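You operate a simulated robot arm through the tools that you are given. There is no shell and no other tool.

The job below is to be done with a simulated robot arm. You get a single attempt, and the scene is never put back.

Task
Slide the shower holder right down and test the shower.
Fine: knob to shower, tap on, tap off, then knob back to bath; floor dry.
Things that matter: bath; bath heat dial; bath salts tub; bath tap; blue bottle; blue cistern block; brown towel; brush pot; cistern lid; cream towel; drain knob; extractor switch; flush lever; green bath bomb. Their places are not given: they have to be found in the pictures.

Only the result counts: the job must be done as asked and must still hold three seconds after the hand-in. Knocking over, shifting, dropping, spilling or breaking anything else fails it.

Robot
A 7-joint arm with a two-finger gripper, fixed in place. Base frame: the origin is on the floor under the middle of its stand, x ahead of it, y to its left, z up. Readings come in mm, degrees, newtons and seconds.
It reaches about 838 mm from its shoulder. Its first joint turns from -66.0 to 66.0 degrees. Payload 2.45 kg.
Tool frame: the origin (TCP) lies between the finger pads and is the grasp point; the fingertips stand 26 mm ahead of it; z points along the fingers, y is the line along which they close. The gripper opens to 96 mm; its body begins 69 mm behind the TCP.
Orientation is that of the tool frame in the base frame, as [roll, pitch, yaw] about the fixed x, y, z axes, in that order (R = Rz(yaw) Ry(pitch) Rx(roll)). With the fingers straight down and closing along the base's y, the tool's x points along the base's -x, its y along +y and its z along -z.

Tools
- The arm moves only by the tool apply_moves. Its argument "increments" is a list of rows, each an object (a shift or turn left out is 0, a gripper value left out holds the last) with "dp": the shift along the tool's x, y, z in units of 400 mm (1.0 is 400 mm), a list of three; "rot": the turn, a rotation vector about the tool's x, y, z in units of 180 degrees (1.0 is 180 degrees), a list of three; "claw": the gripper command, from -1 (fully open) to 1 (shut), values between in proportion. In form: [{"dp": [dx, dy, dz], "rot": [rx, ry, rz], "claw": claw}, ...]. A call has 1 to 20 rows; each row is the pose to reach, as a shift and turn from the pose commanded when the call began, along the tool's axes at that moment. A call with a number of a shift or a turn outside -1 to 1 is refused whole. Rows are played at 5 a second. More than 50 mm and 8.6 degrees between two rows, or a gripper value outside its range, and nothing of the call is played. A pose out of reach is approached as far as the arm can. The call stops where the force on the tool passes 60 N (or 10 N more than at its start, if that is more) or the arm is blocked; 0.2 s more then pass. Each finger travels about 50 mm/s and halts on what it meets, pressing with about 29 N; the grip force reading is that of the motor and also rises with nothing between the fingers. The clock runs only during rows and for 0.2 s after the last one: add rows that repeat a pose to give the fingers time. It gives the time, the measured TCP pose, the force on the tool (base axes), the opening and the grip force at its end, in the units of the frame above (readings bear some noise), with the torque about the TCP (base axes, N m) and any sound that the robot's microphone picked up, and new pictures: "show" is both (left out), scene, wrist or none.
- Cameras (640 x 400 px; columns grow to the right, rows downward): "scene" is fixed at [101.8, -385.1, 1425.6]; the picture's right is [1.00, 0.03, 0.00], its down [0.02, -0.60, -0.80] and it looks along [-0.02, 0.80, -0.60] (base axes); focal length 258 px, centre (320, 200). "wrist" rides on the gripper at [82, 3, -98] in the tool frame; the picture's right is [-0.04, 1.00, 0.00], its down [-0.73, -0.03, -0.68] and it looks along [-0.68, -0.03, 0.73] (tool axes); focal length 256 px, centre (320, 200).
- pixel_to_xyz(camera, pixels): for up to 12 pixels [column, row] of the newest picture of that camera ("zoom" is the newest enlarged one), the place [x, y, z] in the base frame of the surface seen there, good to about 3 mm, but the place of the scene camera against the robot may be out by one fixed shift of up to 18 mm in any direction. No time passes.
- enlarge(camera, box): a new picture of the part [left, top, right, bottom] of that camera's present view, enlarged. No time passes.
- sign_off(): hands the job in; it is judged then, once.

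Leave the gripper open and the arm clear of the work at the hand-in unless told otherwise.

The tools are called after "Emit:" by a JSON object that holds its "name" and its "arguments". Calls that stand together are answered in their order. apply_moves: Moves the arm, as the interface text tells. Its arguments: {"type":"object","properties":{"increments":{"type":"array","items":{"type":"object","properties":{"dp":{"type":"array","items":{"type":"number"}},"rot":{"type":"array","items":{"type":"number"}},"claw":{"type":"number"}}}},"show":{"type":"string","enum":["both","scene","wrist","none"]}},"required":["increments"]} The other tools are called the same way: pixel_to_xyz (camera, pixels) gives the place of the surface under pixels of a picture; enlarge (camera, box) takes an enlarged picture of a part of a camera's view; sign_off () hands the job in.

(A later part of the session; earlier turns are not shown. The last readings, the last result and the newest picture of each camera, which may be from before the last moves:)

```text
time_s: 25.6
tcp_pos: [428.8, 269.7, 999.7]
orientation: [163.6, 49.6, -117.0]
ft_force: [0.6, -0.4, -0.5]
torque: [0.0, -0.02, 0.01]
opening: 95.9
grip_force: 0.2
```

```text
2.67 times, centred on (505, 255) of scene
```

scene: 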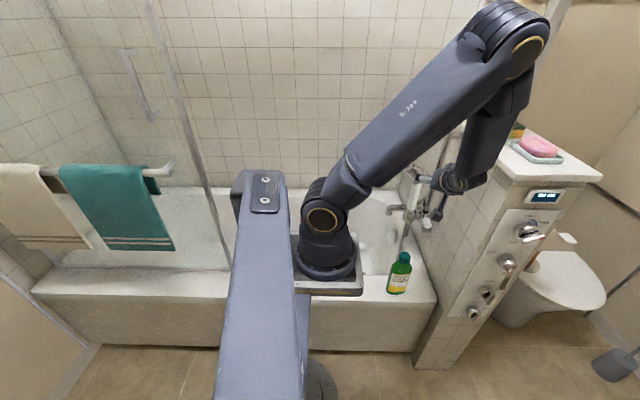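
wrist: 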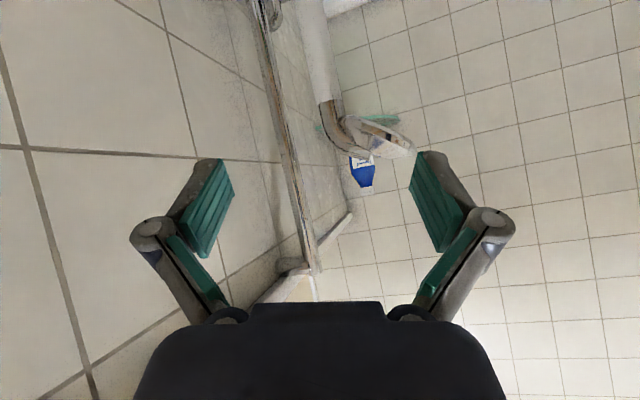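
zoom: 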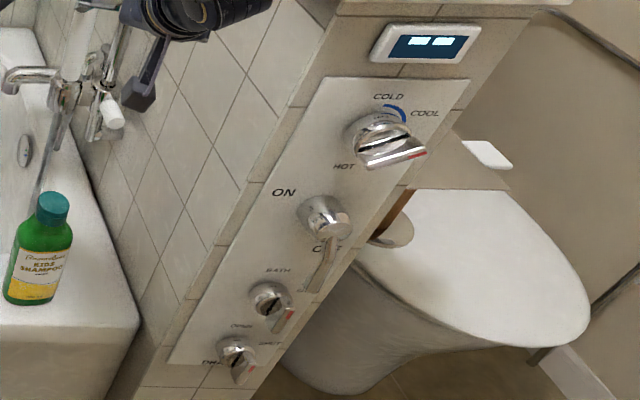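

The space in front of the panel is free: the toilet, brush pot and so on are at x>880. I'll move off to the panel side and level the tool to point at +y, camera below and fingers closing along x.

Emit:
{"name": "apply_moves", "arguments": {"increments": [{"dp": [0.067, -0.031, -0.0409], "rot": [-0.007, -0.0261, -0.0104]}, {"dp": [0.134, -0.0621, -0.0818], "rot": [-0.0141, -0.0522, -0.0208]}, {"dp": [0.2009, -0.0931, -0.1227], "rot": [-0.0211, -0.0783, -0.0311]}, {"dp": [0.2679, -0.1242, -0.1637], "rot": [-0.0282, -0.1044, -0.0415]}, {"dp": [0.3349, -0.1552, -0.2046], "rot": [-0.0352, -0.1305, -0.0519]}, {"dp": [0.4019, -0.1862, -0.2455], "rot": [-0.0422, -0.1566, -0.0623]}, {"dp": [0.4688, -0.2173, -0.2864], "rot": [-0.0493, -0.1827, -0.0726]}, {"dp": [0.5358, -0.2483, -0.3273], "rot": [-0.0563, -0.2088, -0.083]}, {"dp": [0.5358, -0.2483, -0.3273], "rot": [-0.0563, -0.2088, -0.083]}], "show": "both"}}

```text
time_s: 27.6
tcp_pos: [449.0, 16.0, 895.6]
orientation: [-103.1, 90.0, -13.3]
ft_force: [-0.1, -1.0, -0.1]
torque: [-0.01, 0.0, 0.01]
opening: 96.2
grip_force: 0.0
```

scene: 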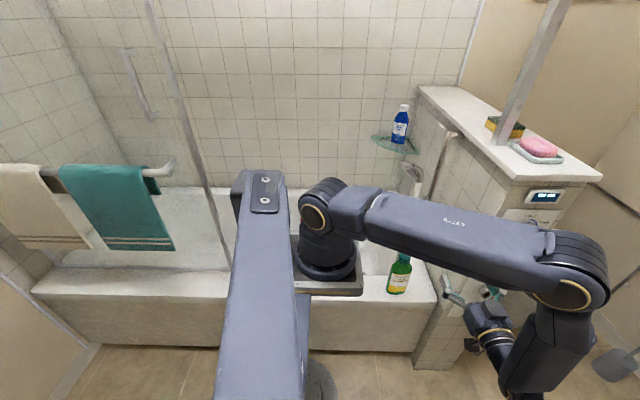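
wrist: 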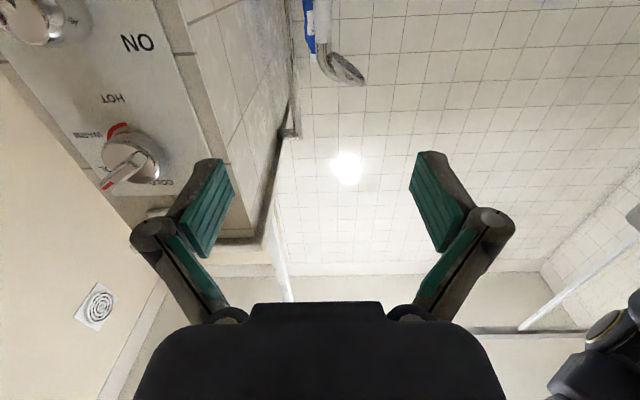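

The tool is level, facing +y, and the panel appears upside-down in the wrist view (picture right = −x, picture down = up). I'll move down and right for a full view of the lever, the selector and the drain knob.

Emit:
{"name": "apply_moves", "arguments": {"increments": [{"dp": [0.08, -0.04, -0.06]}, {"dp": [0.16, -0.08, -0.12]}, {"dp": [0.24, -0.13, -0.16]}, {"dp": [0.32, -0.18, -0.19]}, {"dp": [0.4, -0.23, -0.19]}, {"dp": [0.4875, -0.2775, -0.19]}, {"dp": [0.4875, -0.2775, -0.19]}], "show": "both"}}

```text
time_s: 29.2
tcp_pos: [524.9, -46.1, 748.8]
orientation: [-157.6, 89.9, -67.9]
ft_force: [-0.5, 1.5, 0.2]
torque: [0.04, 0.01, 0.02]
opening: 95.8
grip_force: 0.1
out of reach, approached as far as the arm can: row 5, 6, 7
```

scene: 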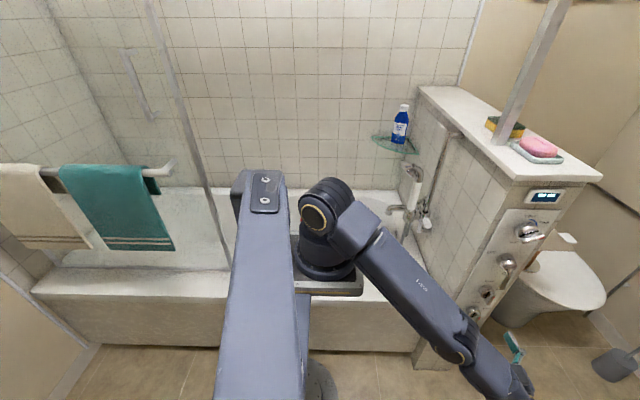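
wrist: 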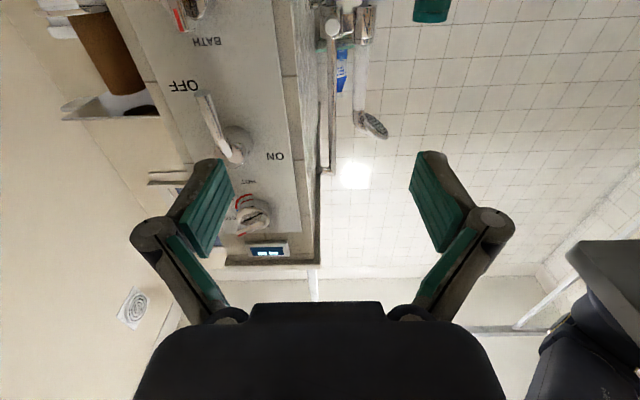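

That spot is beyond reach with a level tool; the arm is straight. I'll use a pose that points down and to the right (about 25° yaw, 43° pitch), which brings the wrist closer to the base and gives a level camera view of the panel.

Emit:
{"name": "apply_moves", "arguments": {"increments": [{"dp": [-0.006, 0, 0.0125], "rot": [0.0166, 0.0294, 0.0065]}, {"dp": [-0.0125, 0, 0.025], "rot": [0.0331, 0.0588, 0.013]}, {"dp": [-0.019, 0, 0.0375], "rot": [0.0497, 0.0882, 0.0195]}, {"dp": [-0.025, 0, 0.05], "rot": [0.0662, 0.1176, 0.0261]}, {"dp": [-0.031, 0, 0.0625], "rot": [0.0828, 0.1469, 0.0326]}, {"dp": [-0.0375, 0, 0.075], "rot": [0.0993, 0.1763, 0.0391]}, {"dp": [-0.044, 0, 0.0875], "rot": [0.1159, 0.2057, 0.0456]}, {"dp": [-0.05, 0, 0.1], "rot": [0.1324, 0.2351, 0.0521]}, {"dp": [-0.05, 0, 0.1], "rot": [0.1324, 0.2351, 0.0521]}], "show": "both"}}

```text
time_s: 31.2
tcp_pos: [527.0, -4.6, 764.1]
orientation: [-179.9, 46.9, -115.1]
ft_force: [0.3, -0.1, 0.2]
torque: [-0.02, 0.01, 0.0]
opening: 95.5
grip_force: 0.1
```

scene: 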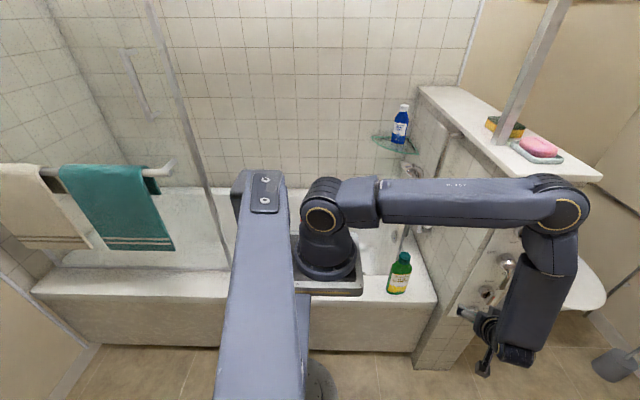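
wrist: 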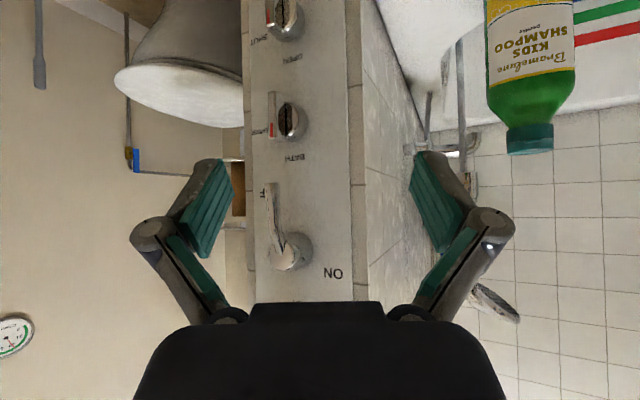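

Now the panel is in clear view (upside-down). I'm enlarging the lever, the selector and the drain knob.

Emit:
{"name": "enlarge", "arguments": {"camera": "wrist", "box": [230, 80, 350, 180]}}

Emit:
{"name": "enlarge", "arguments": {"camera": "wrist", "box": [230, 170, 370, 300]}}

Emit:
{"name": "enlarge", "arguments": {"camera": "wrist", "box": [230, 0, 350, 90]}}

Emit:
{"name": "pixel_to_xyz", "arguments": {"camera": "wrist", "pixels": [[290, 120], [272, 130], [272, 100], [282, 120], [290, 138], [315, 120], [290, 252], [283, 240], [272, 205], [270, 188], [340, 120], [250, 120]]}}

```text
4.00 times, centred on (290, 130) of wrist
```

zoom: 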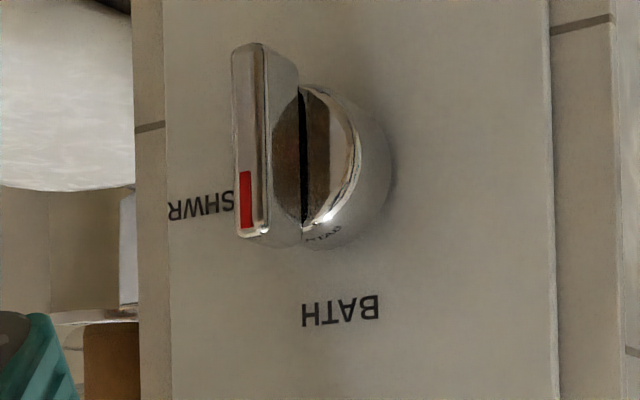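

```text
3.08 times, centred on (300, 235) of wrist
```

zoom: 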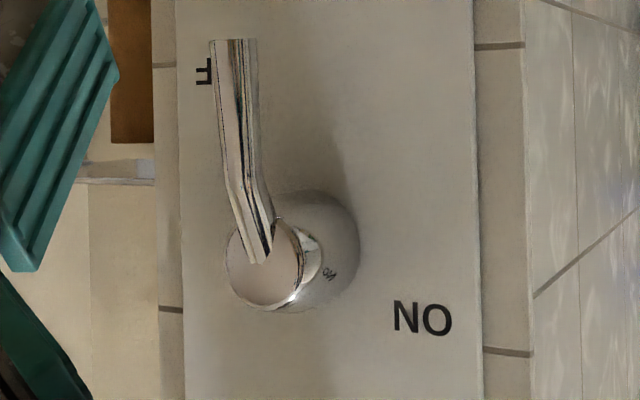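

```text
4.44 times, centred on (290, 45) of wrist
```

zoom: 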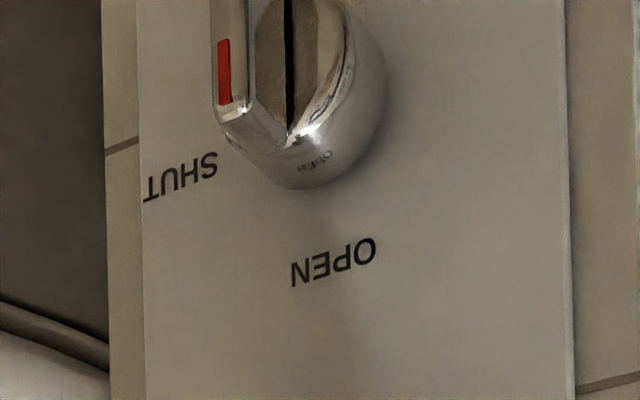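

```text
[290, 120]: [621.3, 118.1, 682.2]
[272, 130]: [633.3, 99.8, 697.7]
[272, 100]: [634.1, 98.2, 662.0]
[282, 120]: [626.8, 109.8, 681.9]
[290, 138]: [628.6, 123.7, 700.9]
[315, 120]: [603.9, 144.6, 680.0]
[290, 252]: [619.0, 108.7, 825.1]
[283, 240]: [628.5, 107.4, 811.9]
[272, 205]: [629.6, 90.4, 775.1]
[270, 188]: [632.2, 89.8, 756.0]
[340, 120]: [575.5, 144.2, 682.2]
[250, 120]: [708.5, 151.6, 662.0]
```

The selector's bar stands vertical with its red mark at the top, so it reads BATH; SHWR is to its right (+x). The drain knob reads OPEN. The lever hangs down at OFF, and ON is to the upper left. Next I'm measuring labels, hub centres and bar ends.

Emit:
{"name": "pixel_to_xyz", "arguments": {"camera": "wrist", "pixels": [[282, 258], [332, 273], [263, 193], [295, 157], [260, 131], [302, 110], [305, 125], [315, 255], [305, 270], [318, 240], [290, 70], [262, 42]]}}

Emit:
{"name": "pixel_to_xyz", "arguments": {"camera": "wrist", "pixels": [[272, 95], [270, 115], [272, 137], [280, 97], [280, 115], [281, 137], [268, 180], [276, 195], [278, 215], [285, 232], [286, 12], [275, 10]]}}

```text
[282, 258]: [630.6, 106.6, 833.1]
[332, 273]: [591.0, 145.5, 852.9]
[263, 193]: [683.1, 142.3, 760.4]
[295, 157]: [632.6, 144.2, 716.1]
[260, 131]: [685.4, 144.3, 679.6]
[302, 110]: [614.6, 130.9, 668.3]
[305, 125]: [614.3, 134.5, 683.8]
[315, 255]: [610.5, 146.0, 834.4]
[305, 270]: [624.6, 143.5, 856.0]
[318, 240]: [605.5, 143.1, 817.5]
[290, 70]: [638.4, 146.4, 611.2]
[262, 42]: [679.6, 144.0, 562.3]
```

```text
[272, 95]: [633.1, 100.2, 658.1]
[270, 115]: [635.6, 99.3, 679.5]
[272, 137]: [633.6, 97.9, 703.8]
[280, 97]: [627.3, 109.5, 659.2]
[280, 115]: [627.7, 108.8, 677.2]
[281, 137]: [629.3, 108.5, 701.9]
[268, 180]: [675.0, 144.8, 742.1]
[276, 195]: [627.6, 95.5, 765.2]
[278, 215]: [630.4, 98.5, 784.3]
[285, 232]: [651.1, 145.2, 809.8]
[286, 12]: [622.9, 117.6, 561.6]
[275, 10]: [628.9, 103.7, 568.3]
```

Geometry so far: selector axis ≈(633,681), with its vertical bar spanning x 627–640, z 657–706 and front edge y≈98. BATH is straight above and SHWR straight right. The lever axis is ≈(633,832) with the arm straight down to z≈752. A bar this small in this reach is best turned by pushing with closed fingers, so I'll close them now to see how big the fingertip is.

Emit:
{"name": "apply_moves", "arguments": {"increments": [{"claw": 0}, {"claw": 0.5}, {"claw": 1}, {"claw": 1}, {"claw": 1}, {"claw": 1}, {"claw": 1}], "show": "wrist"}}

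```text
time_s: 32.9
tcp_pos: [527.8, -3.2, 765.3]
orientation: [-179.8, 46.9, -115.1]
ft_force: [0.6, -0.1, 0.5]
torque: [0.0, -0.01, 0.01]
opening: 0.1
grip_force: 28.3
```

wrist: 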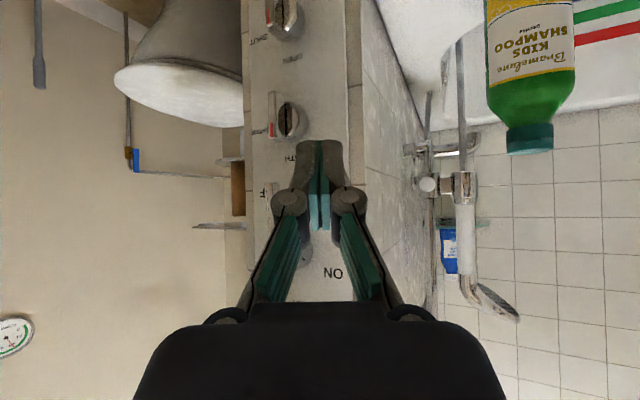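

The closed tip is about 28 mm wide, good for pushing. Plan for the selector: tip left of the bar's upper end, then push right and over in an arc until the bar lies flat toward SHWR. First I'm flattening the pitch to about 25° and standing off in front and left of the knob.

Emit:
{"name": "apply_moves", "arguments": {"increments": [{"dp": [-0.0083, -0.0182, 0.0425], "rot": [-0.0041, -0.02, -0.0038], "claw": 1}, {"dp": [-0.0166, -0.0364, 0.085], "rot": [-0.0081, -0.04, -0.0076]}, {"dp": [-0.0249, -0.0546, 0.1274], "rot": [-0.0122, -0.06, -0.0114]}, {"dp": [-0.0332, -0.0728, 0.1698], "rot": [-0.0162, -0.08, -0.0152]}, {"dp": [-0.0415, -0.091, 0.2123], "rot": [-0.0203, -0.1, -0.019]}, {"dp": [-0.0415, -0.091, 0.2123], "rot": [-0.0203, -0.1, -0.019]}], "show": "both"}}

```text
time_s: 34.2
tcp_pos: [593.3, 48.2, 718.4]
orientation: [-178.0, 64.9, -108.4]
ft_force: [1.3, -0.2, -0.5]
torque: [-0.04, 0.01, -0.01]
opening: 0.1
grip_force: 28.4
```

scene: 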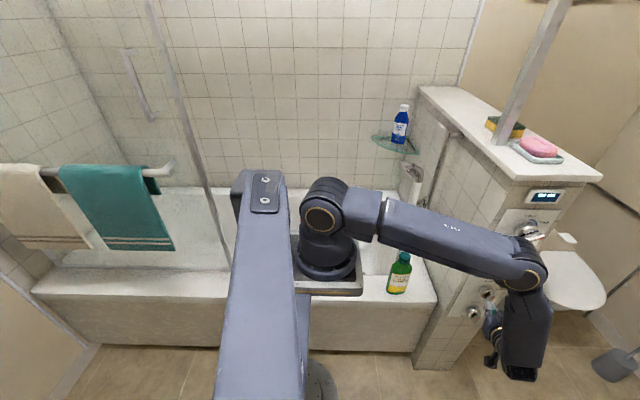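
wrist: 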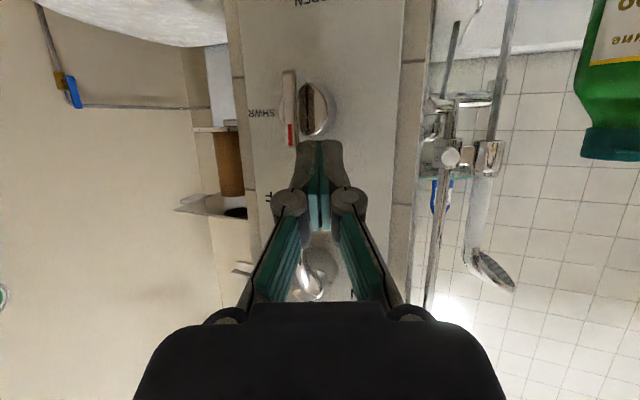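

The tip is in front and left of the knob; the bar with its red mark is at (291,108) px. I'm measuring again from closer, and checking the arm's elbow against the panel.

Emit:
{"name": "enlarge", "arguments": {"camera": "wrist", "box": [240, 50, 380, 170]}}

Emit:
{"name": "pixel_to_xyz", "arguments": {"camera": "wrist", "pixels": [[289, 75], [290, 110], [291, 143], [285, 108], [297, 80], [298, 110], [299, 138], [312, 105], [322, 108], [318, 120], [262, 113], [310, 145]]}}

Emit:
{"name": "pixel_to_xyz", "arguments": {"camera": "scene", "pixels": [[525, 272], [545, 275], [520, 340], [500, 240], [492, 320], [489, 362], [527, 232], [545, 235]]}}

```text
3.33 times, centred on (310, 110) of wrist
```

zoom: 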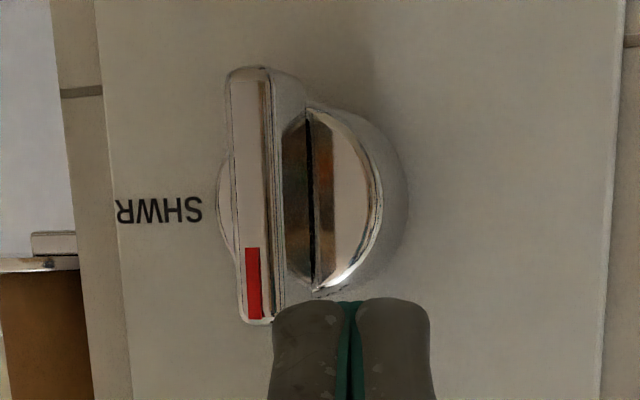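

```text
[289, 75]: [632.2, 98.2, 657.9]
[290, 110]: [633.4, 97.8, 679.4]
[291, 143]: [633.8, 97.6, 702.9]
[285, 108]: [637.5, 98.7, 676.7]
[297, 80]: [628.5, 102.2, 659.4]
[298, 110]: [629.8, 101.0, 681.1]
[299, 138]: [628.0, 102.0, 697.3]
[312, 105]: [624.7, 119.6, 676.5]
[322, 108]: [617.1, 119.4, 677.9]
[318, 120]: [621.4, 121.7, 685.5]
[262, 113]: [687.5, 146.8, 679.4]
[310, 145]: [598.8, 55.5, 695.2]
```

```text
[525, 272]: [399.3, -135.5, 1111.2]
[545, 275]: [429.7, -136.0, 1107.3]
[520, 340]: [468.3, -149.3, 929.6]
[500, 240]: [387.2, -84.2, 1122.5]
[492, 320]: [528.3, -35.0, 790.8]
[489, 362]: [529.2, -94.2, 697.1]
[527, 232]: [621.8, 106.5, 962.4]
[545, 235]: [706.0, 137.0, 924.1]
```

The bar spans x 627–639 and z 655–706, and the knob's body front is y≈120. My tip end is at about (602,70,707). I'll advance to (607,110,706), beside the bar's upper end with about 7 mm gap.

Emit:
{"name": "apply_moves", "arguments": {"increments": [{"dp": [-0.013, 0.0073, 0.03]}, {"dp": [-0.026, 0.0145, 0.06]}, {"dp": [-0.0388, 0.0218, 0.0902]}, {"dp": [-0.0388, 0.0218, 0.0902]}], "show": "wrist"}}

```text
time_s: 35.2
tcp_pos: [597.4, 87.4, 718.2]
orientation: [-177.9, 64.9, -108.4]
ft_force: [0.5, -0.3, 0.5]
torque: [0.0, 0.0, -0.01]
opening: 0.0
grip_force: 28.1
```

wrist: 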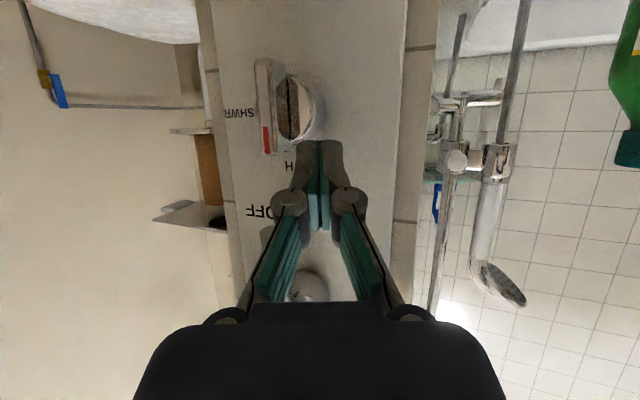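

I'm in place with no contact (0.5 N). Now I'll push the bar's upper end to the right along the first half of the arc.

Emit:
{"name": "apply_moves", "arguments": {"increments": [{"dp": [0.0001, -0.0183, 0.0075]}, {"dp": [-0.0039, -0.0274, 0.0093]}, {"dp": [-0.0057, -0.0368, 0.0123]}, {"dp": [-0.005, -0.0459, 0.0164]}, {"dp": [-0.005, -0.0459, 0.0164]}], "show": "wrist"}}

```text
time_s: 36.5
tcp_pos: [616.7, 86.3, 716.3]
orientation: [-177.9, 64.8, -108.3]
ft_force: [-1.4, 0.7, 0.9]
torque: [0.02, -0.03, 0.05]
opening: 0.2
grip_force: 28.6
```

wrist: 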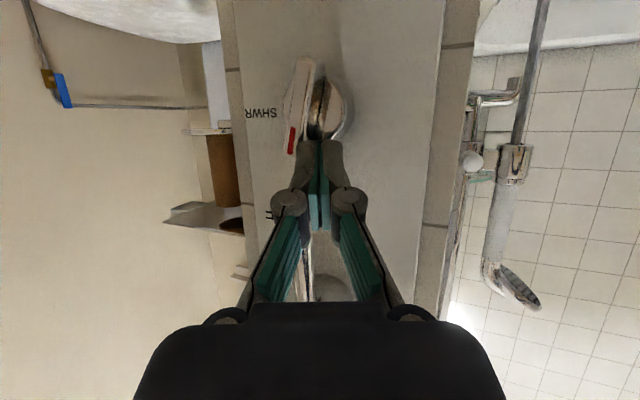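

The knob turns with only about 1.4 N. I'm checking its angle.

Emit:
{"name": "enlarge", "arguments": {"camera": "wrist", "box": [240, 40, 380, 160]}}

Emit:
{"name": "pixel_to_xyz", "arguments": {"camera": "wrist", "pixels": [[303, 63], [298, 100], [290, 150], [297, 150], [285, 148], [300, 135]]}}

```text
3.33 times, centred on (310, 100) of wrist
```

zoom: 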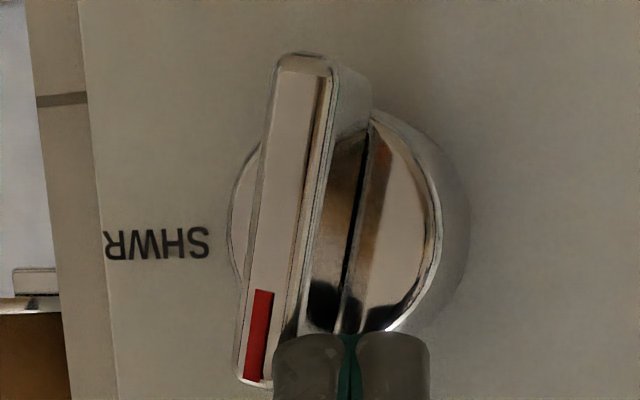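

```text
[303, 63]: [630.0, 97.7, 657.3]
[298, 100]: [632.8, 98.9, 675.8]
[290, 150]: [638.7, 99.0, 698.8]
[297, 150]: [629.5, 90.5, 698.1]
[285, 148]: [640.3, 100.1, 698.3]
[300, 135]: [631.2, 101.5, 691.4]
```

The bar has turned about 12° so far; the rounded tip contacts closer in than I assumed. I'm continuing the arc to an estimated 75°.

Emit:
{"name": "apply_moves", "arguments": {"increments": [{"dp": [-0.0039, -0.016, 0.0047]}, {"dp": [-0.0027, -0.0295, 0.0108]}, {"dp": [-0.0004, -0.0435, 0.0176]}, {"dp": [0.0068, -0.0535, 0.025]}, {"dp": [0.0068, -0.0535, 0.025]}], "show": "wrist"}}

Emit:
{"name": "enlarge", "arguments": {"camera": "wrist", "box": [240, 40, 380, 160]}}

```text
time_s: 37.6
tcp_pos: [640.7, 86.2, 711.0]
orientation: [-177.8, 64.9, -108.2]
ft_force: [-2.4, -8.0, 2.7]
torque: [-0.14, 0.0, -0.1]
opening: 0.0
grip_force: 28.3
```

wrist: 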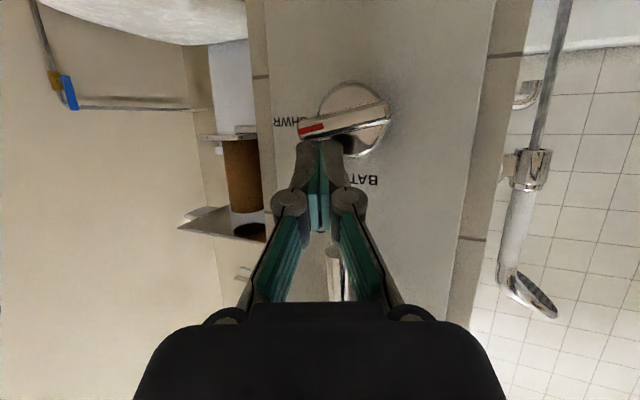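

```text
3.33 times, centred on (310, 100) of wrist
```

zoom: 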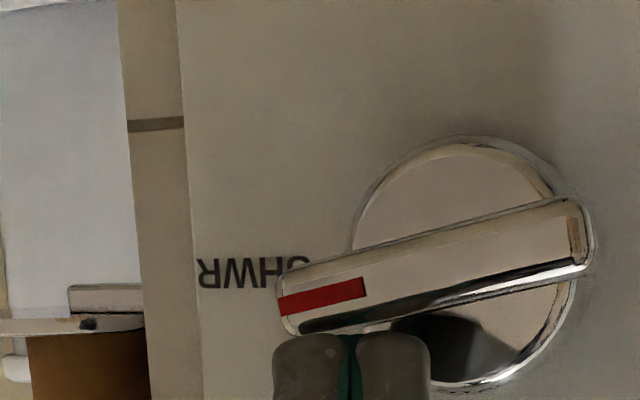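

The bar is at about 75°. I'll finish the turn by pressing its right end down to level, easing off 2 mm from the panel.

Emit:
{"name": "apply_moves", "arguments": {"increments": [{"dp": [0.006, -0.003, 0.0015]}, {"dp": [0.012, -0.005, 0.003]}, {"dp": [0.0172, -0.0062, 0.0048]}, {"dp": [0.0215, -0.006, 0.0066]}, {"dp": [0.0215, -0.006, 0.0066]}], "show": "wrist"}}

Emit:
{"name": "enlarge", "arguments": {"camera": "wrist", "box": [240, 40, 380, 160]}}

```text
time_s: 38.9
tcp_pos: [642.5, 86.7, 707.0]
orientation: [-177.5, 65.5, -107.8]
ft_force: [-6.3, -0.3, 35.5]
torque: [0.58, 0.01, 0.12]
opening: 5.9
grip_force: 28.6
```

wrist: 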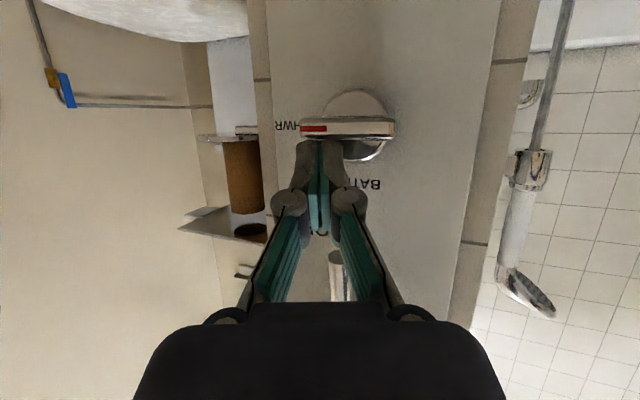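

```text
3.33 times, centred on (310, 100) of wrist
```

zoom: 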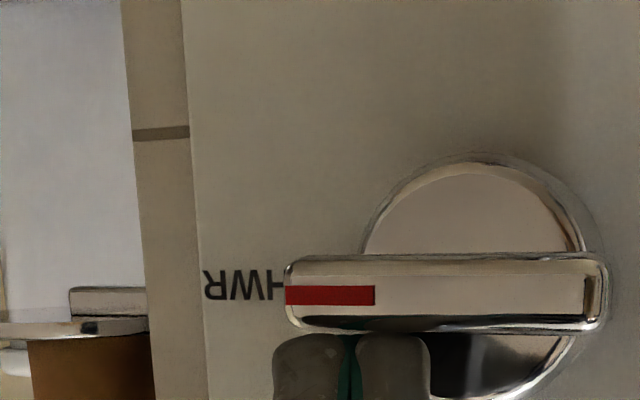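

The selector now lies level with its red mark at SHWR, held on its stop (35 N). I'll lift off and retreat along the tool axis, then move to the right side of the lever's lower end.

Emit:
{"name": "apply_moves", "arguments": {"increments": [{"dp": [0.005, -0.006, 0.002]}, {"dp": [-0.005, -0.006, -0.003]}, {"dp": [-0.005, -0.006, -0.05]}, {"dp": [-0.005, -0.006, -0.1]}, {"dp": [-0.005, -0.006, -0.15]}, {"dp": [-0.005, -0.006, -0.15]}], "show": "wrist"}}

Emit:
{"name": "pixel_to_xyz", "arguments": {"camera": "wrist", "pixels": [[330, 110], [310, 105], [345, 105], [333, 130]]}}

```text
time_s: 40.2
tcp_pos: [625.9, 35.8, 727.8]
orientation: [-178.0, 64.8, -108.4]
ft_force: [-0.1, -0.1, 0.5]
torque: [0.03, -0.01, 0.02]
opening: 0.0
grip_force: 28.2
```

wrist: 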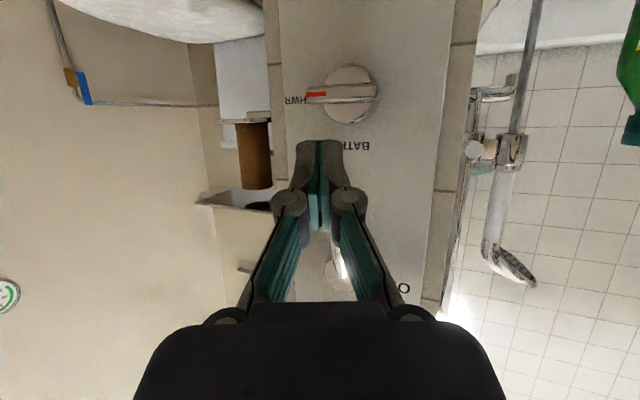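

```text
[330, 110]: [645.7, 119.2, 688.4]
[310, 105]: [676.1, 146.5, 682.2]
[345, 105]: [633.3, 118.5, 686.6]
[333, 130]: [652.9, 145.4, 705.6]
```

The selector stays at SHWR after release. Now I'll move up and right, to stand off on the right side of the lever.

Emit:
{"name": "apply_moves", "arguments": {"increments": [{"dp": [-0.04, -0.03, -0.005]}, {"dp": [-0.08, -0.06, -0.01]}, {"dp": [-0.1213, -0.089, -0.0153]}, {"dp": [-0.1213, -0.089, -0.0153]}], "show": "both"}}

Emit:
{"name": "enlarge", "arguments": {"camera": "wrist", "box": [260, 60, 440, 300]}}

```text
time_s: 41.2
tcp_pos: [665.9, 35.1, 776.7]
orientation: [-177.8, 65.0, -108.3]
ft_force: [-0.5, 0.1, 1.1]
torque: [0.03, -0.01, -0.03]
opening: 0.0
grip_force: 28.5
```

scene: 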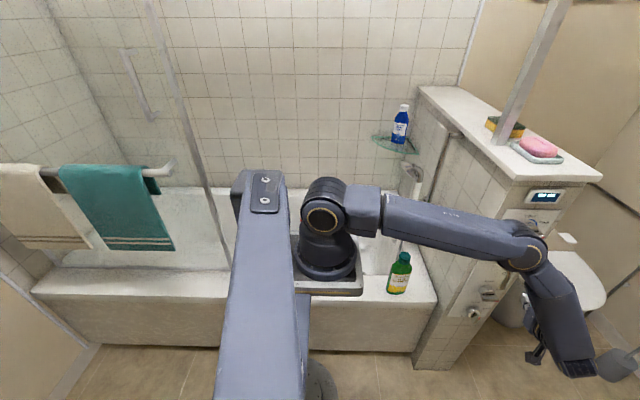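
wrist: 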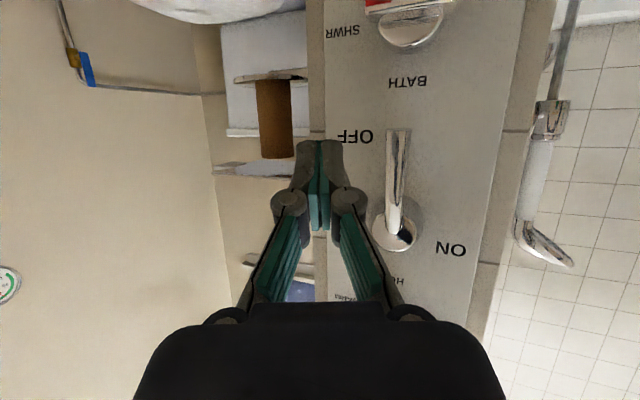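

```text
1.67 times, centred on (350, 180) of wrist
```

zoom: 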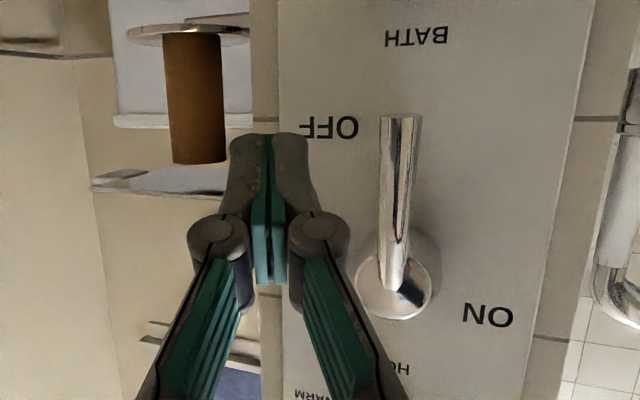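

The lever hangs straight down (tip at (398,132) px), with OFF printed to the right of its end and ON left of the hub. So ON should be a turn of the arm to the left (−x). I'm measuring the lever and labels.

Emit:
{"name": "pixel_to_xyz", "arguments": {"camera": "wrist", "pixels": [[398, 134], [390, 150], [404, 150], [397, 165], [397, 190], [396, 210], [393, 235], [378, 235], [410, 235], [355, 136], [450, 250], [396, 250]]}}

```text
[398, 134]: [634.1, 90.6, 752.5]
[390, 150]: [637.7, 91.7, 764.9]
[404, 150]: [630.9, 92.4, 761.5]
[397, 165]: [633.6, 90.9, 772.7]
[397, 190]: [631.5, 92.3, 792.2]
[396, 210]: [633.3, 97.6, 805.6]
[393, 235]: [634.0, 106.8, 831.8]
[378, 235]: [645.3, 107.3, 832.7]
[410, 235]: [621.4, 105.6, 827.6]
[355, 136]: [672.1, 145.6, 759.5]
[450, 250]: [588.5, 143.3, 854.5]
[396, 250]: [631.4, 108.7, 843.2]
```

The lever arm is at x 629–639, front y≈91, tip z≈752. I'm moving the tip in to y≈106, about 14 mm to the right of the arm.

Emit:
{"name": "apply_moves", "arguments": {"increments": [{"dp": [-0.0164, 0.0141, 0.0346]}, {"dp": [-0.0329, 0.0282, 0.0693]}, {"dp": [-0.0493, 0.0423, 0.1039]}, {"dp": [-0.0493, 0.0423, 0.1039]}], "show": "wrist"}}

```text
time_s: 42.2
tcp_pos: [661.8, 85.8, 776.5]
orientation: [-178.0, 64.9, -108.2]
ft_force: [-0.3, 0.0, -0.5]
torque: [-0.03, 0.02, 0.01]
opening: 0.1
grip_force: 28.9
```

wrist: 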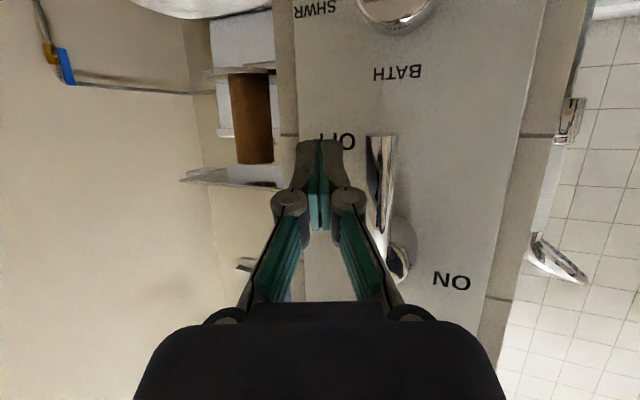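

Right beside the lever with no contact. I'll push it left for the first third of the arc to confirm the direction.

Emit:
{"name": "apply_moves", "arguments": {"increments": [{"dp": [0.006, 0.0263, -0.0079]}, {"dp": [0.015, 0.0508, -0.0136]}, {"dp": [0.0198, 0.0754, -0.0214]}, {"dp": [0.0204, 0.1002, -0.0312]}, {"dp": [0.0204, 0.1002, -0.0312]}], "show": "wrist"}}

```text
time_s: 43.5
tcp_pos: [618.9, 84.7, 772.1]
orientation: [-177.8, 64.9, -108.4]
ft_force: [1.0, 0.3, -0.6]
torque: [0.01, 0.01, -0.02]
opening: 0.0
grip_force: 28.8
```

wrist: 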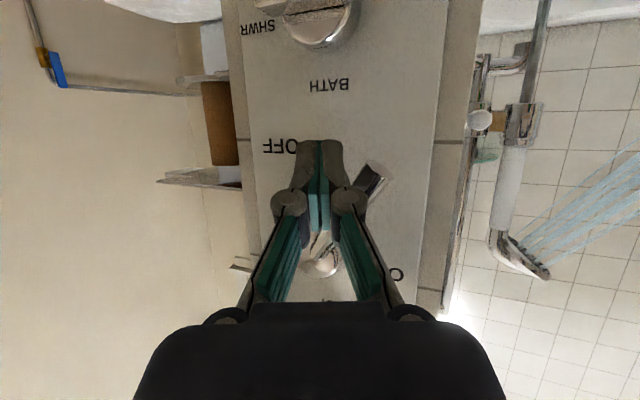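

The lever turns easily and water is already streaming from the shower head into the bath (jets at (590,210) px). I'm continuing to full ON.

Emit:
{"name": "apply_moves", "arguments": {"increments": [{"dp": [-0.0036, 0.0238, -0.0114]}, {"dp": [-0.011, 0.0459, -0.024]}, {"dp": [-0.0227, 0.0656, -0.0375]}, {"dp": [-0.0379, 0.0825, -0.0516]}, {"dp": [-0.0561, 0.0958, -0.0657]}, {"dp": [-0.0561, 0.0958, -0.0657]}], "show": "both"}}

Emit:
{"name": "enlarge", "arguments": {"camera": "wrist", "box": [260, 60, 440, 300]}}

Emit:
{"name": "enlarge", "arguments": {"camera": "scene", "box": [220, 100, 480, 320]}}

```text
time_s: 44.9
tcp_pos: [578.1, 85.4, 803.5]
orientation: [-177.9, 64.9, -108.4]
ft_force: [0.7, -0.9, -1.3]
torque: [-0.02, -0.01, -0.01]
opening: 0.0
grip_force: 28.7
```

scene: 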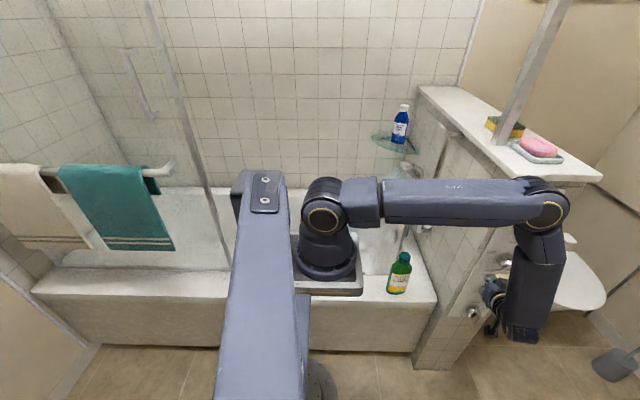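
wrist: 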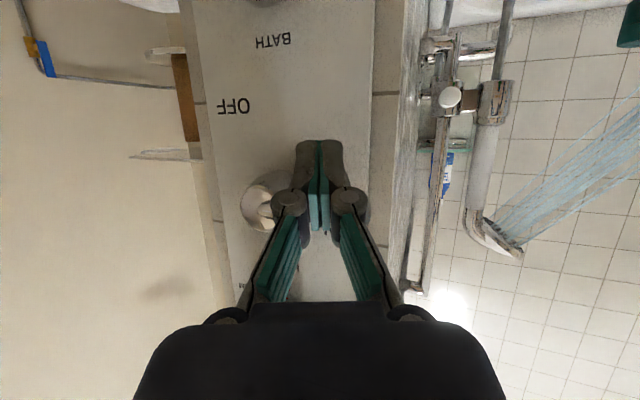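

```text
1.67 times, centred on (350, 180) of wrist
```

zoom: 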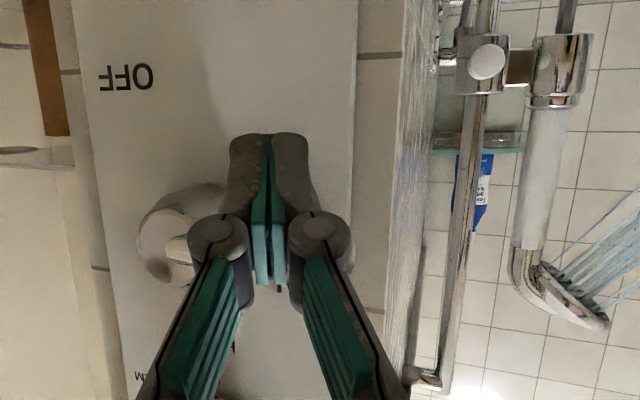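

```text
1.82 times, centred on (350, 210) of scene
```

zoom: 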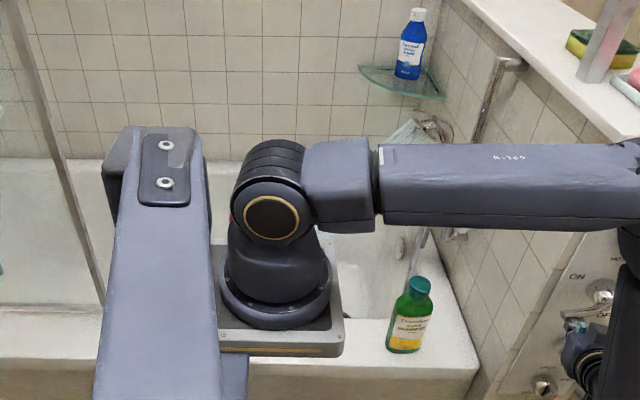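

The water goes into the bath. The lever is hidden behind the fingers, so I'll push the last 10° and a few mm more to reach its stop.

Emit:
{"name": "apply_moves", "arguments": {"increments": [{"dp": [-0.0104, 0.0048, -0.0068]}, {"dp": [-0.0208, 0.0095, -0.0137]}, {"dp": [-0.03, 0.0093, -0.018]}, {"dp": [-0.03, 0.0093, -0.018]}], "show": "wrist"}}

```text
time_s: 45.9
tcp_pos: [575.1, 82.7, 811.5]
orientation: [-178.4, 63.6, -109.1]
ft_force: [9.1, -6.4, -50.9]
torque: [-0.66, -0.31, -0.07]
opening: 0.0
grip_force: 28.0
```

wrist: 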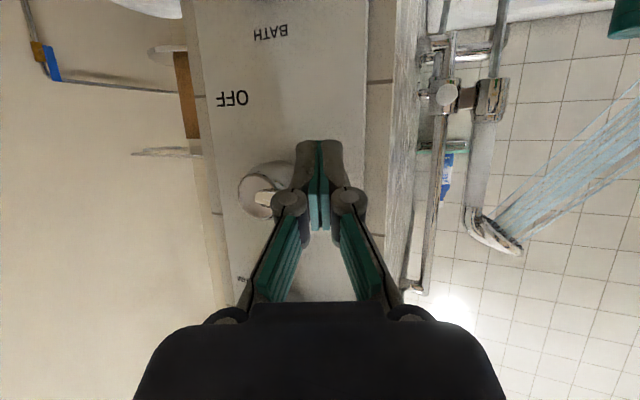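

The lever is hard against its ON stop (51 N) and the shower is running steadily into the bath. I'll back off downward, retreat from the lever, and rise to stand off above it. Water keeps running meanwhile, as the test.

Emit:
{"name": "apply_moves", "arguments": {"increments": [{"dp": [0.0362, 0.0006, 0.017]}, {"dp": [0.0614, -0.021, -0.036]}, {"dp": [0.0865, -0.0426, -0.089]}, {"dp": [0.018, -0.032, -0.126]}, {"dp": [-0.0655, -0.0312, -0.1658]}, {"dp": [-0.0655, -0.0312, -0.1658]}], "show": "both"}}

Emit:
{"name": "enlarge", "arguments": {"camera": "wrist", "box": [200, 20, 440, 300]}}

```text
time_s: 47.2
tcp_pos: [569.4, 35.6, 872.5]
orientation: [-178.0, 64.9, -108.4]
ft_force: [0.2, 0.5, -0.4]
torque: [0.01, 0.02, -0.01]
opening: 0.0
grip_force: 28.4
```

scene: 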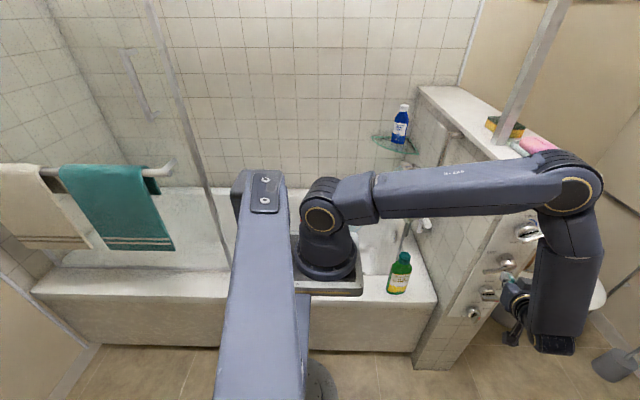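
wrist: 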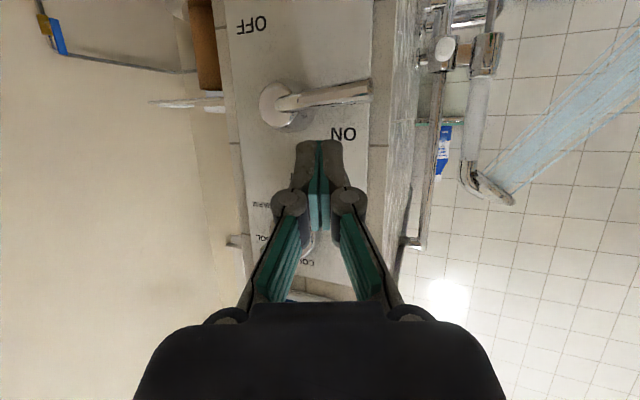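

```text
1.43 times, centred on (320, 160) of wrist
```

zoom: 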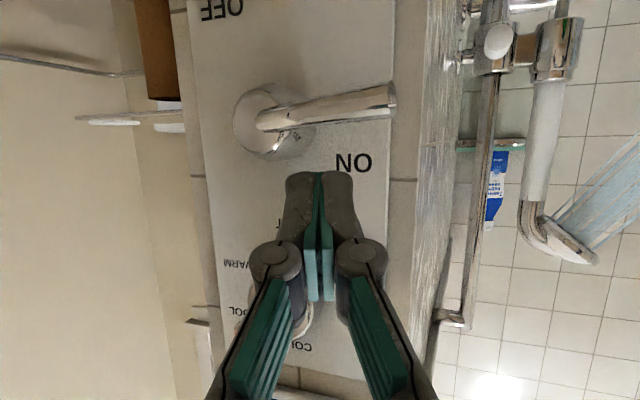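

The lever is level, pointing left at ON, and the shower is running. Next I'm measuring the lever's position, then turning it off from above.

Emit:
{"name": "pixel_to_xyz", "arguments": {"camera": "wrist", "pixels": [[365, 85], [365, 98], [340, 90], [340, 102], [310, 98], [275, 105], [320, 142]]}}

Emit:
{"name": "apply_moves", "arguments": {"increments": [{"dp": [-0.0161, 0.0138, 0.034]}, {"dp": [-0.0322, 0.0277, 0.0679]}, {"dp": [-0.0483, 0.0415, 0.1018]}, {"dp": [-0.0483, 0.0415, 0.1018]}], "show": "wrist"}}

```text
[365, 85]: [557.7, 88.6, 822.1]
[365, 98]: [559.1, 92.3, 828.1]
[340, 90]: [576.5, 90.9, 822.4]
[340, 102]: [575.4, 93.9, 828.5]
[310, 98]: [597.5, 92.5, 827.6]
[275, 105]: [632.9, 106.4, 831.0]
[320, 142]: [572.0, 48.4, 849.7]
```

```text
time_s: 48.2
tcp_pos: [572.1, 82.9, 870.1]
orientation: [-177.9, 64.9, -108.3]
ft_force: [-0.7, 0.6, -0.4]
torque: [-0.02, -0.02, 0.01]
opening: 0.0
grip_force: 28.9
```

wrist: 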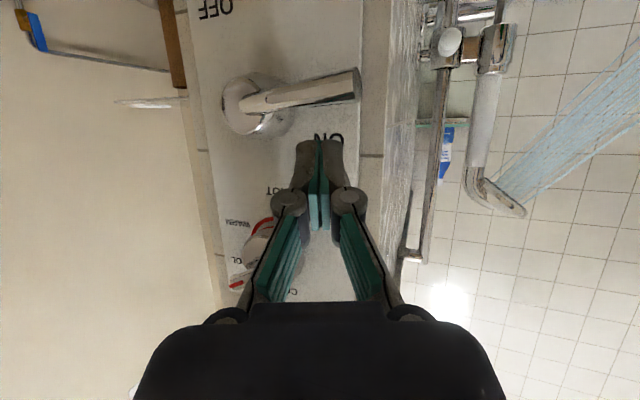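

The tip is above the lever's outer end (tip z≈859, lever top ≈832). I'll push it down and around to OFF along the arc.

Emit:
{"name": "apply_moves", "arguments": {"increments": [{"dp": [0.0343, 0.0027, 0.0152]}, {"dp": [0.0705, 0.0096, 0.0296]}, {"dp": [0.1058, 0.0066, 0.0475]}, {"dp": [0.1376, -0.0057, 0.0677]}, {"dp": [0.1638, -0.0266, 0.0886]}, {"dp": [0.1826, -0.0548, 0.1091]}, {"dp": [0.1826, -0.0548, 0.1091]}], "show": "wrist"}}

```text
time_s: 49.9
tcp_pos: [595.0, 84.9, 785.2]
orientation: [-178.0, 64.9, -108.4]
ft_force: [-0.7, -0.7, 0.1]
torque: [0.0, -0.01, -0.02]
opening: 0.2
grip_force: 28.2
```

wrist: 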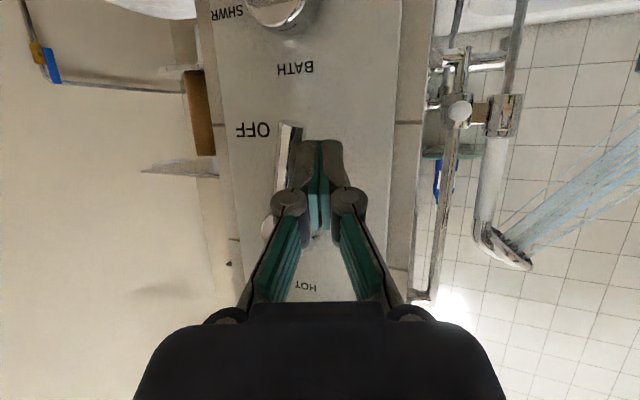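

The lever is nearly down. I'm pushing the rest to the right until it meets the OFF stop.

Emit:
{"name": "apply_moves", "arguments": {"increments": [{"dp": [0.0052, -0.0168, 0.0093]}, {"dp": [0.0104, -0.0335, 0.0186]}, {"dp": [0.0087, -0.04, 0.0205]}, {"dp": [0.0069, -0.0467, 0.0223]}, {"dp": [0.005, -0.0525, 0.0238]}, {"dp": [0.005, -0.0525, 0.0238]}], "show": "wrist"}}

```text
time_s: 51.2
tcp_pos: [609.8, 83.9, 778.3]
orientation: [-178.9, 64.8, -108.6]
ft_force: [-48.4, -5.8, 10.2]
torque: [0.17, -0.26, 0.77]
opening: 0.0
grip_force: 28.1
```

wrist: 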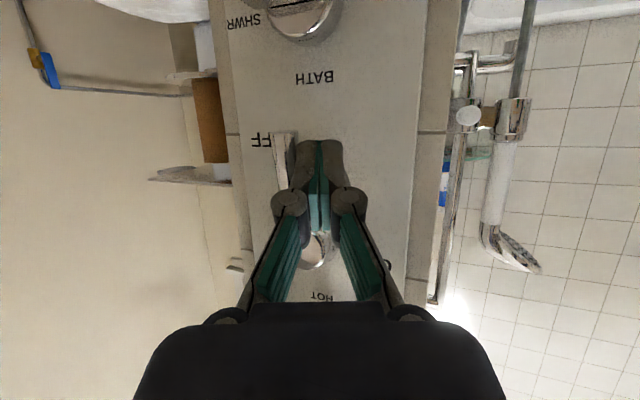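

The lever is on its OFF stop (48 N) and the jets have stopped. I'll back off to the left, retreat, and drop to stand off in front of the selector's left end.

Emit:
{"name": "apply_moves", "arguments": {"increments": [{"dp": [0.0074, 0.0516, -0.0175]}, {"dp": [0.0325, 0.03, -0.0705]}, {"dp": [0.0776, 0.0058, -0.1071]}, {"dp": [0.133, -0.0027, -0.0774]}, {"dp": [0.1798, -0.0066, -0.0536]}, {"dp": [0.1798, -0.0066, -0.0536]}], "show": "both"}}

Emit:
{"name": "enlarge", "arguments": {"camera": "wrist", "box": [200, 20, 440, 300]}}

Emit:
{"name": "enlarge", "arguments": {"camera": "scene", "box": [220, 100, 620, 350]}}

```text
time_s: 52.6
tcp_pos: [602.7, 35.3, 724.2]
orientation: [-177.8, 64.9, -108.3]
ft_force: [0.5, -0.6, 0.4]
torque: [-0.01, 0.0, 0.03]
opening: 0.0
grip_force: 28.5
```

scene: 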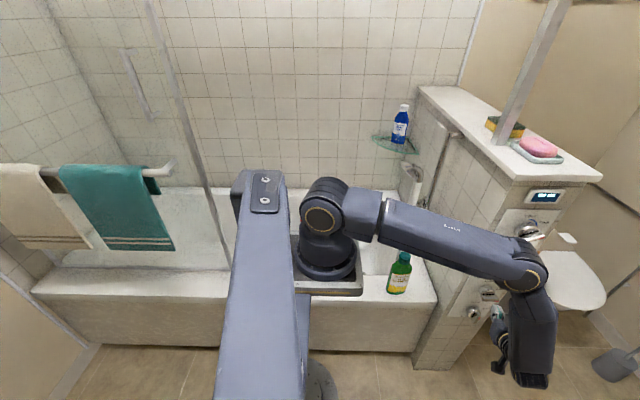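
wrist: 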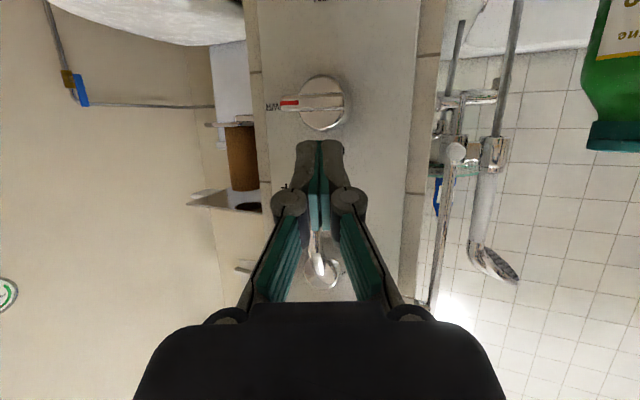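

```text
1.43 times, centred on (320, 160) of wrist
```

zoom: 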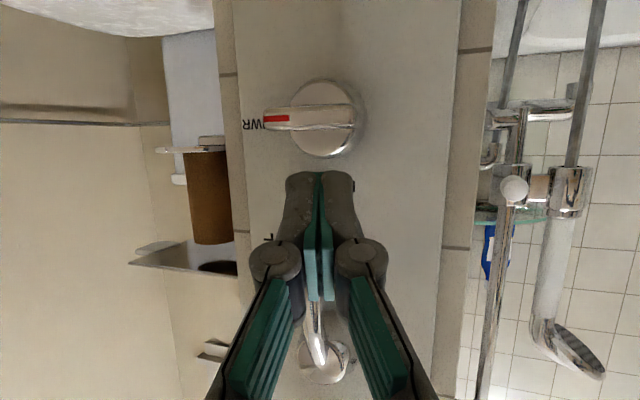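

```text
1.60 times, centred on (420, 225) of scene
```

zoom: 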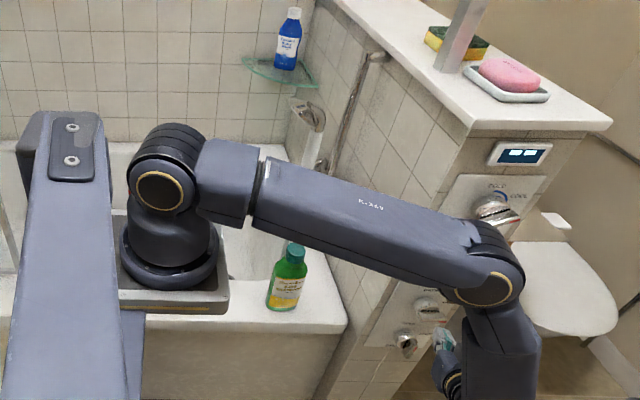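

The lever is down at OFF and the water has stopped. The selector is still at SHWR. I'm advancing the tip above the bar's left end.

Emit:
{"name": "apply_moves", "arguments": {"increments": [{"dp": [-0.0167, 0.0123, 0.0372]}, {"dp": [-0.0333, 0.0247, 0.0743]}, {"dp": [-0.05, 0.037, 0.1115]}, {"dp": [-0.05, 0.037, 0.1115]}], "show": "wrist"}}

Emit:
{"name": "enlarge", "arguments": {"camera": "wrist", "box": [240, 30, 380, 150]}}

Emit:
{"name": "pixel_to_xyz", "arguments": {"camera": "wrist", "pixels": [[262, 90], [290, 85], [320, 85], [290, 95], [320, 95], [320, 145]]}}

```text
time_s: 53.6
tcp_pos: [607.1, 87.7, 723.9]
orientation: [-177.9, 64.9, -108.4]
ft_force: [-0.3, 0.3, -0.7]
torque: [-0.02, -0.02, 0.01]
opening: 0.0
grip_force: 28.2
```

wrist: 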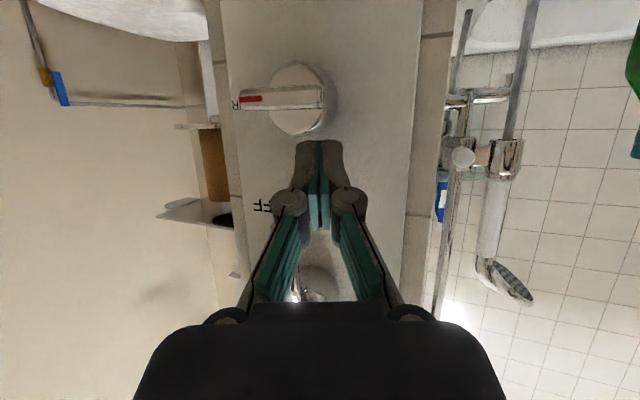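

```text
3.33 times, centred on (310, 90) of wrist
```

zoom: 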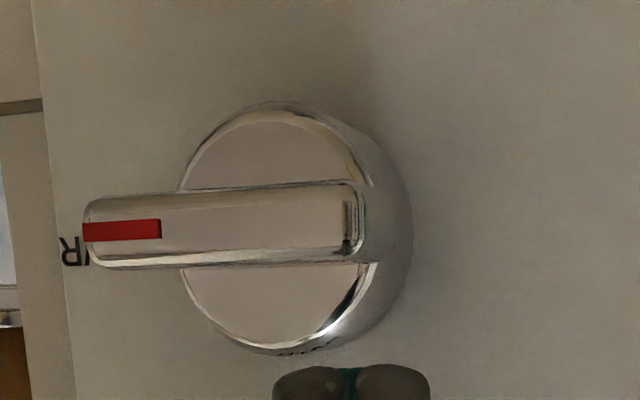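

```text
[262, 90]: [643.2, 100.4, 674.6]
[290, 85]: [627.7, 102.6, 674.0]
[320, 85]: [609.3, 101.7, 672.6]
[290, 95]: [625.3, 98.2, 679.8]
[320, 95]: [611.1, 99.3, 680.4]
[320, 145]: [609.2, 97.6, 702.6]
```

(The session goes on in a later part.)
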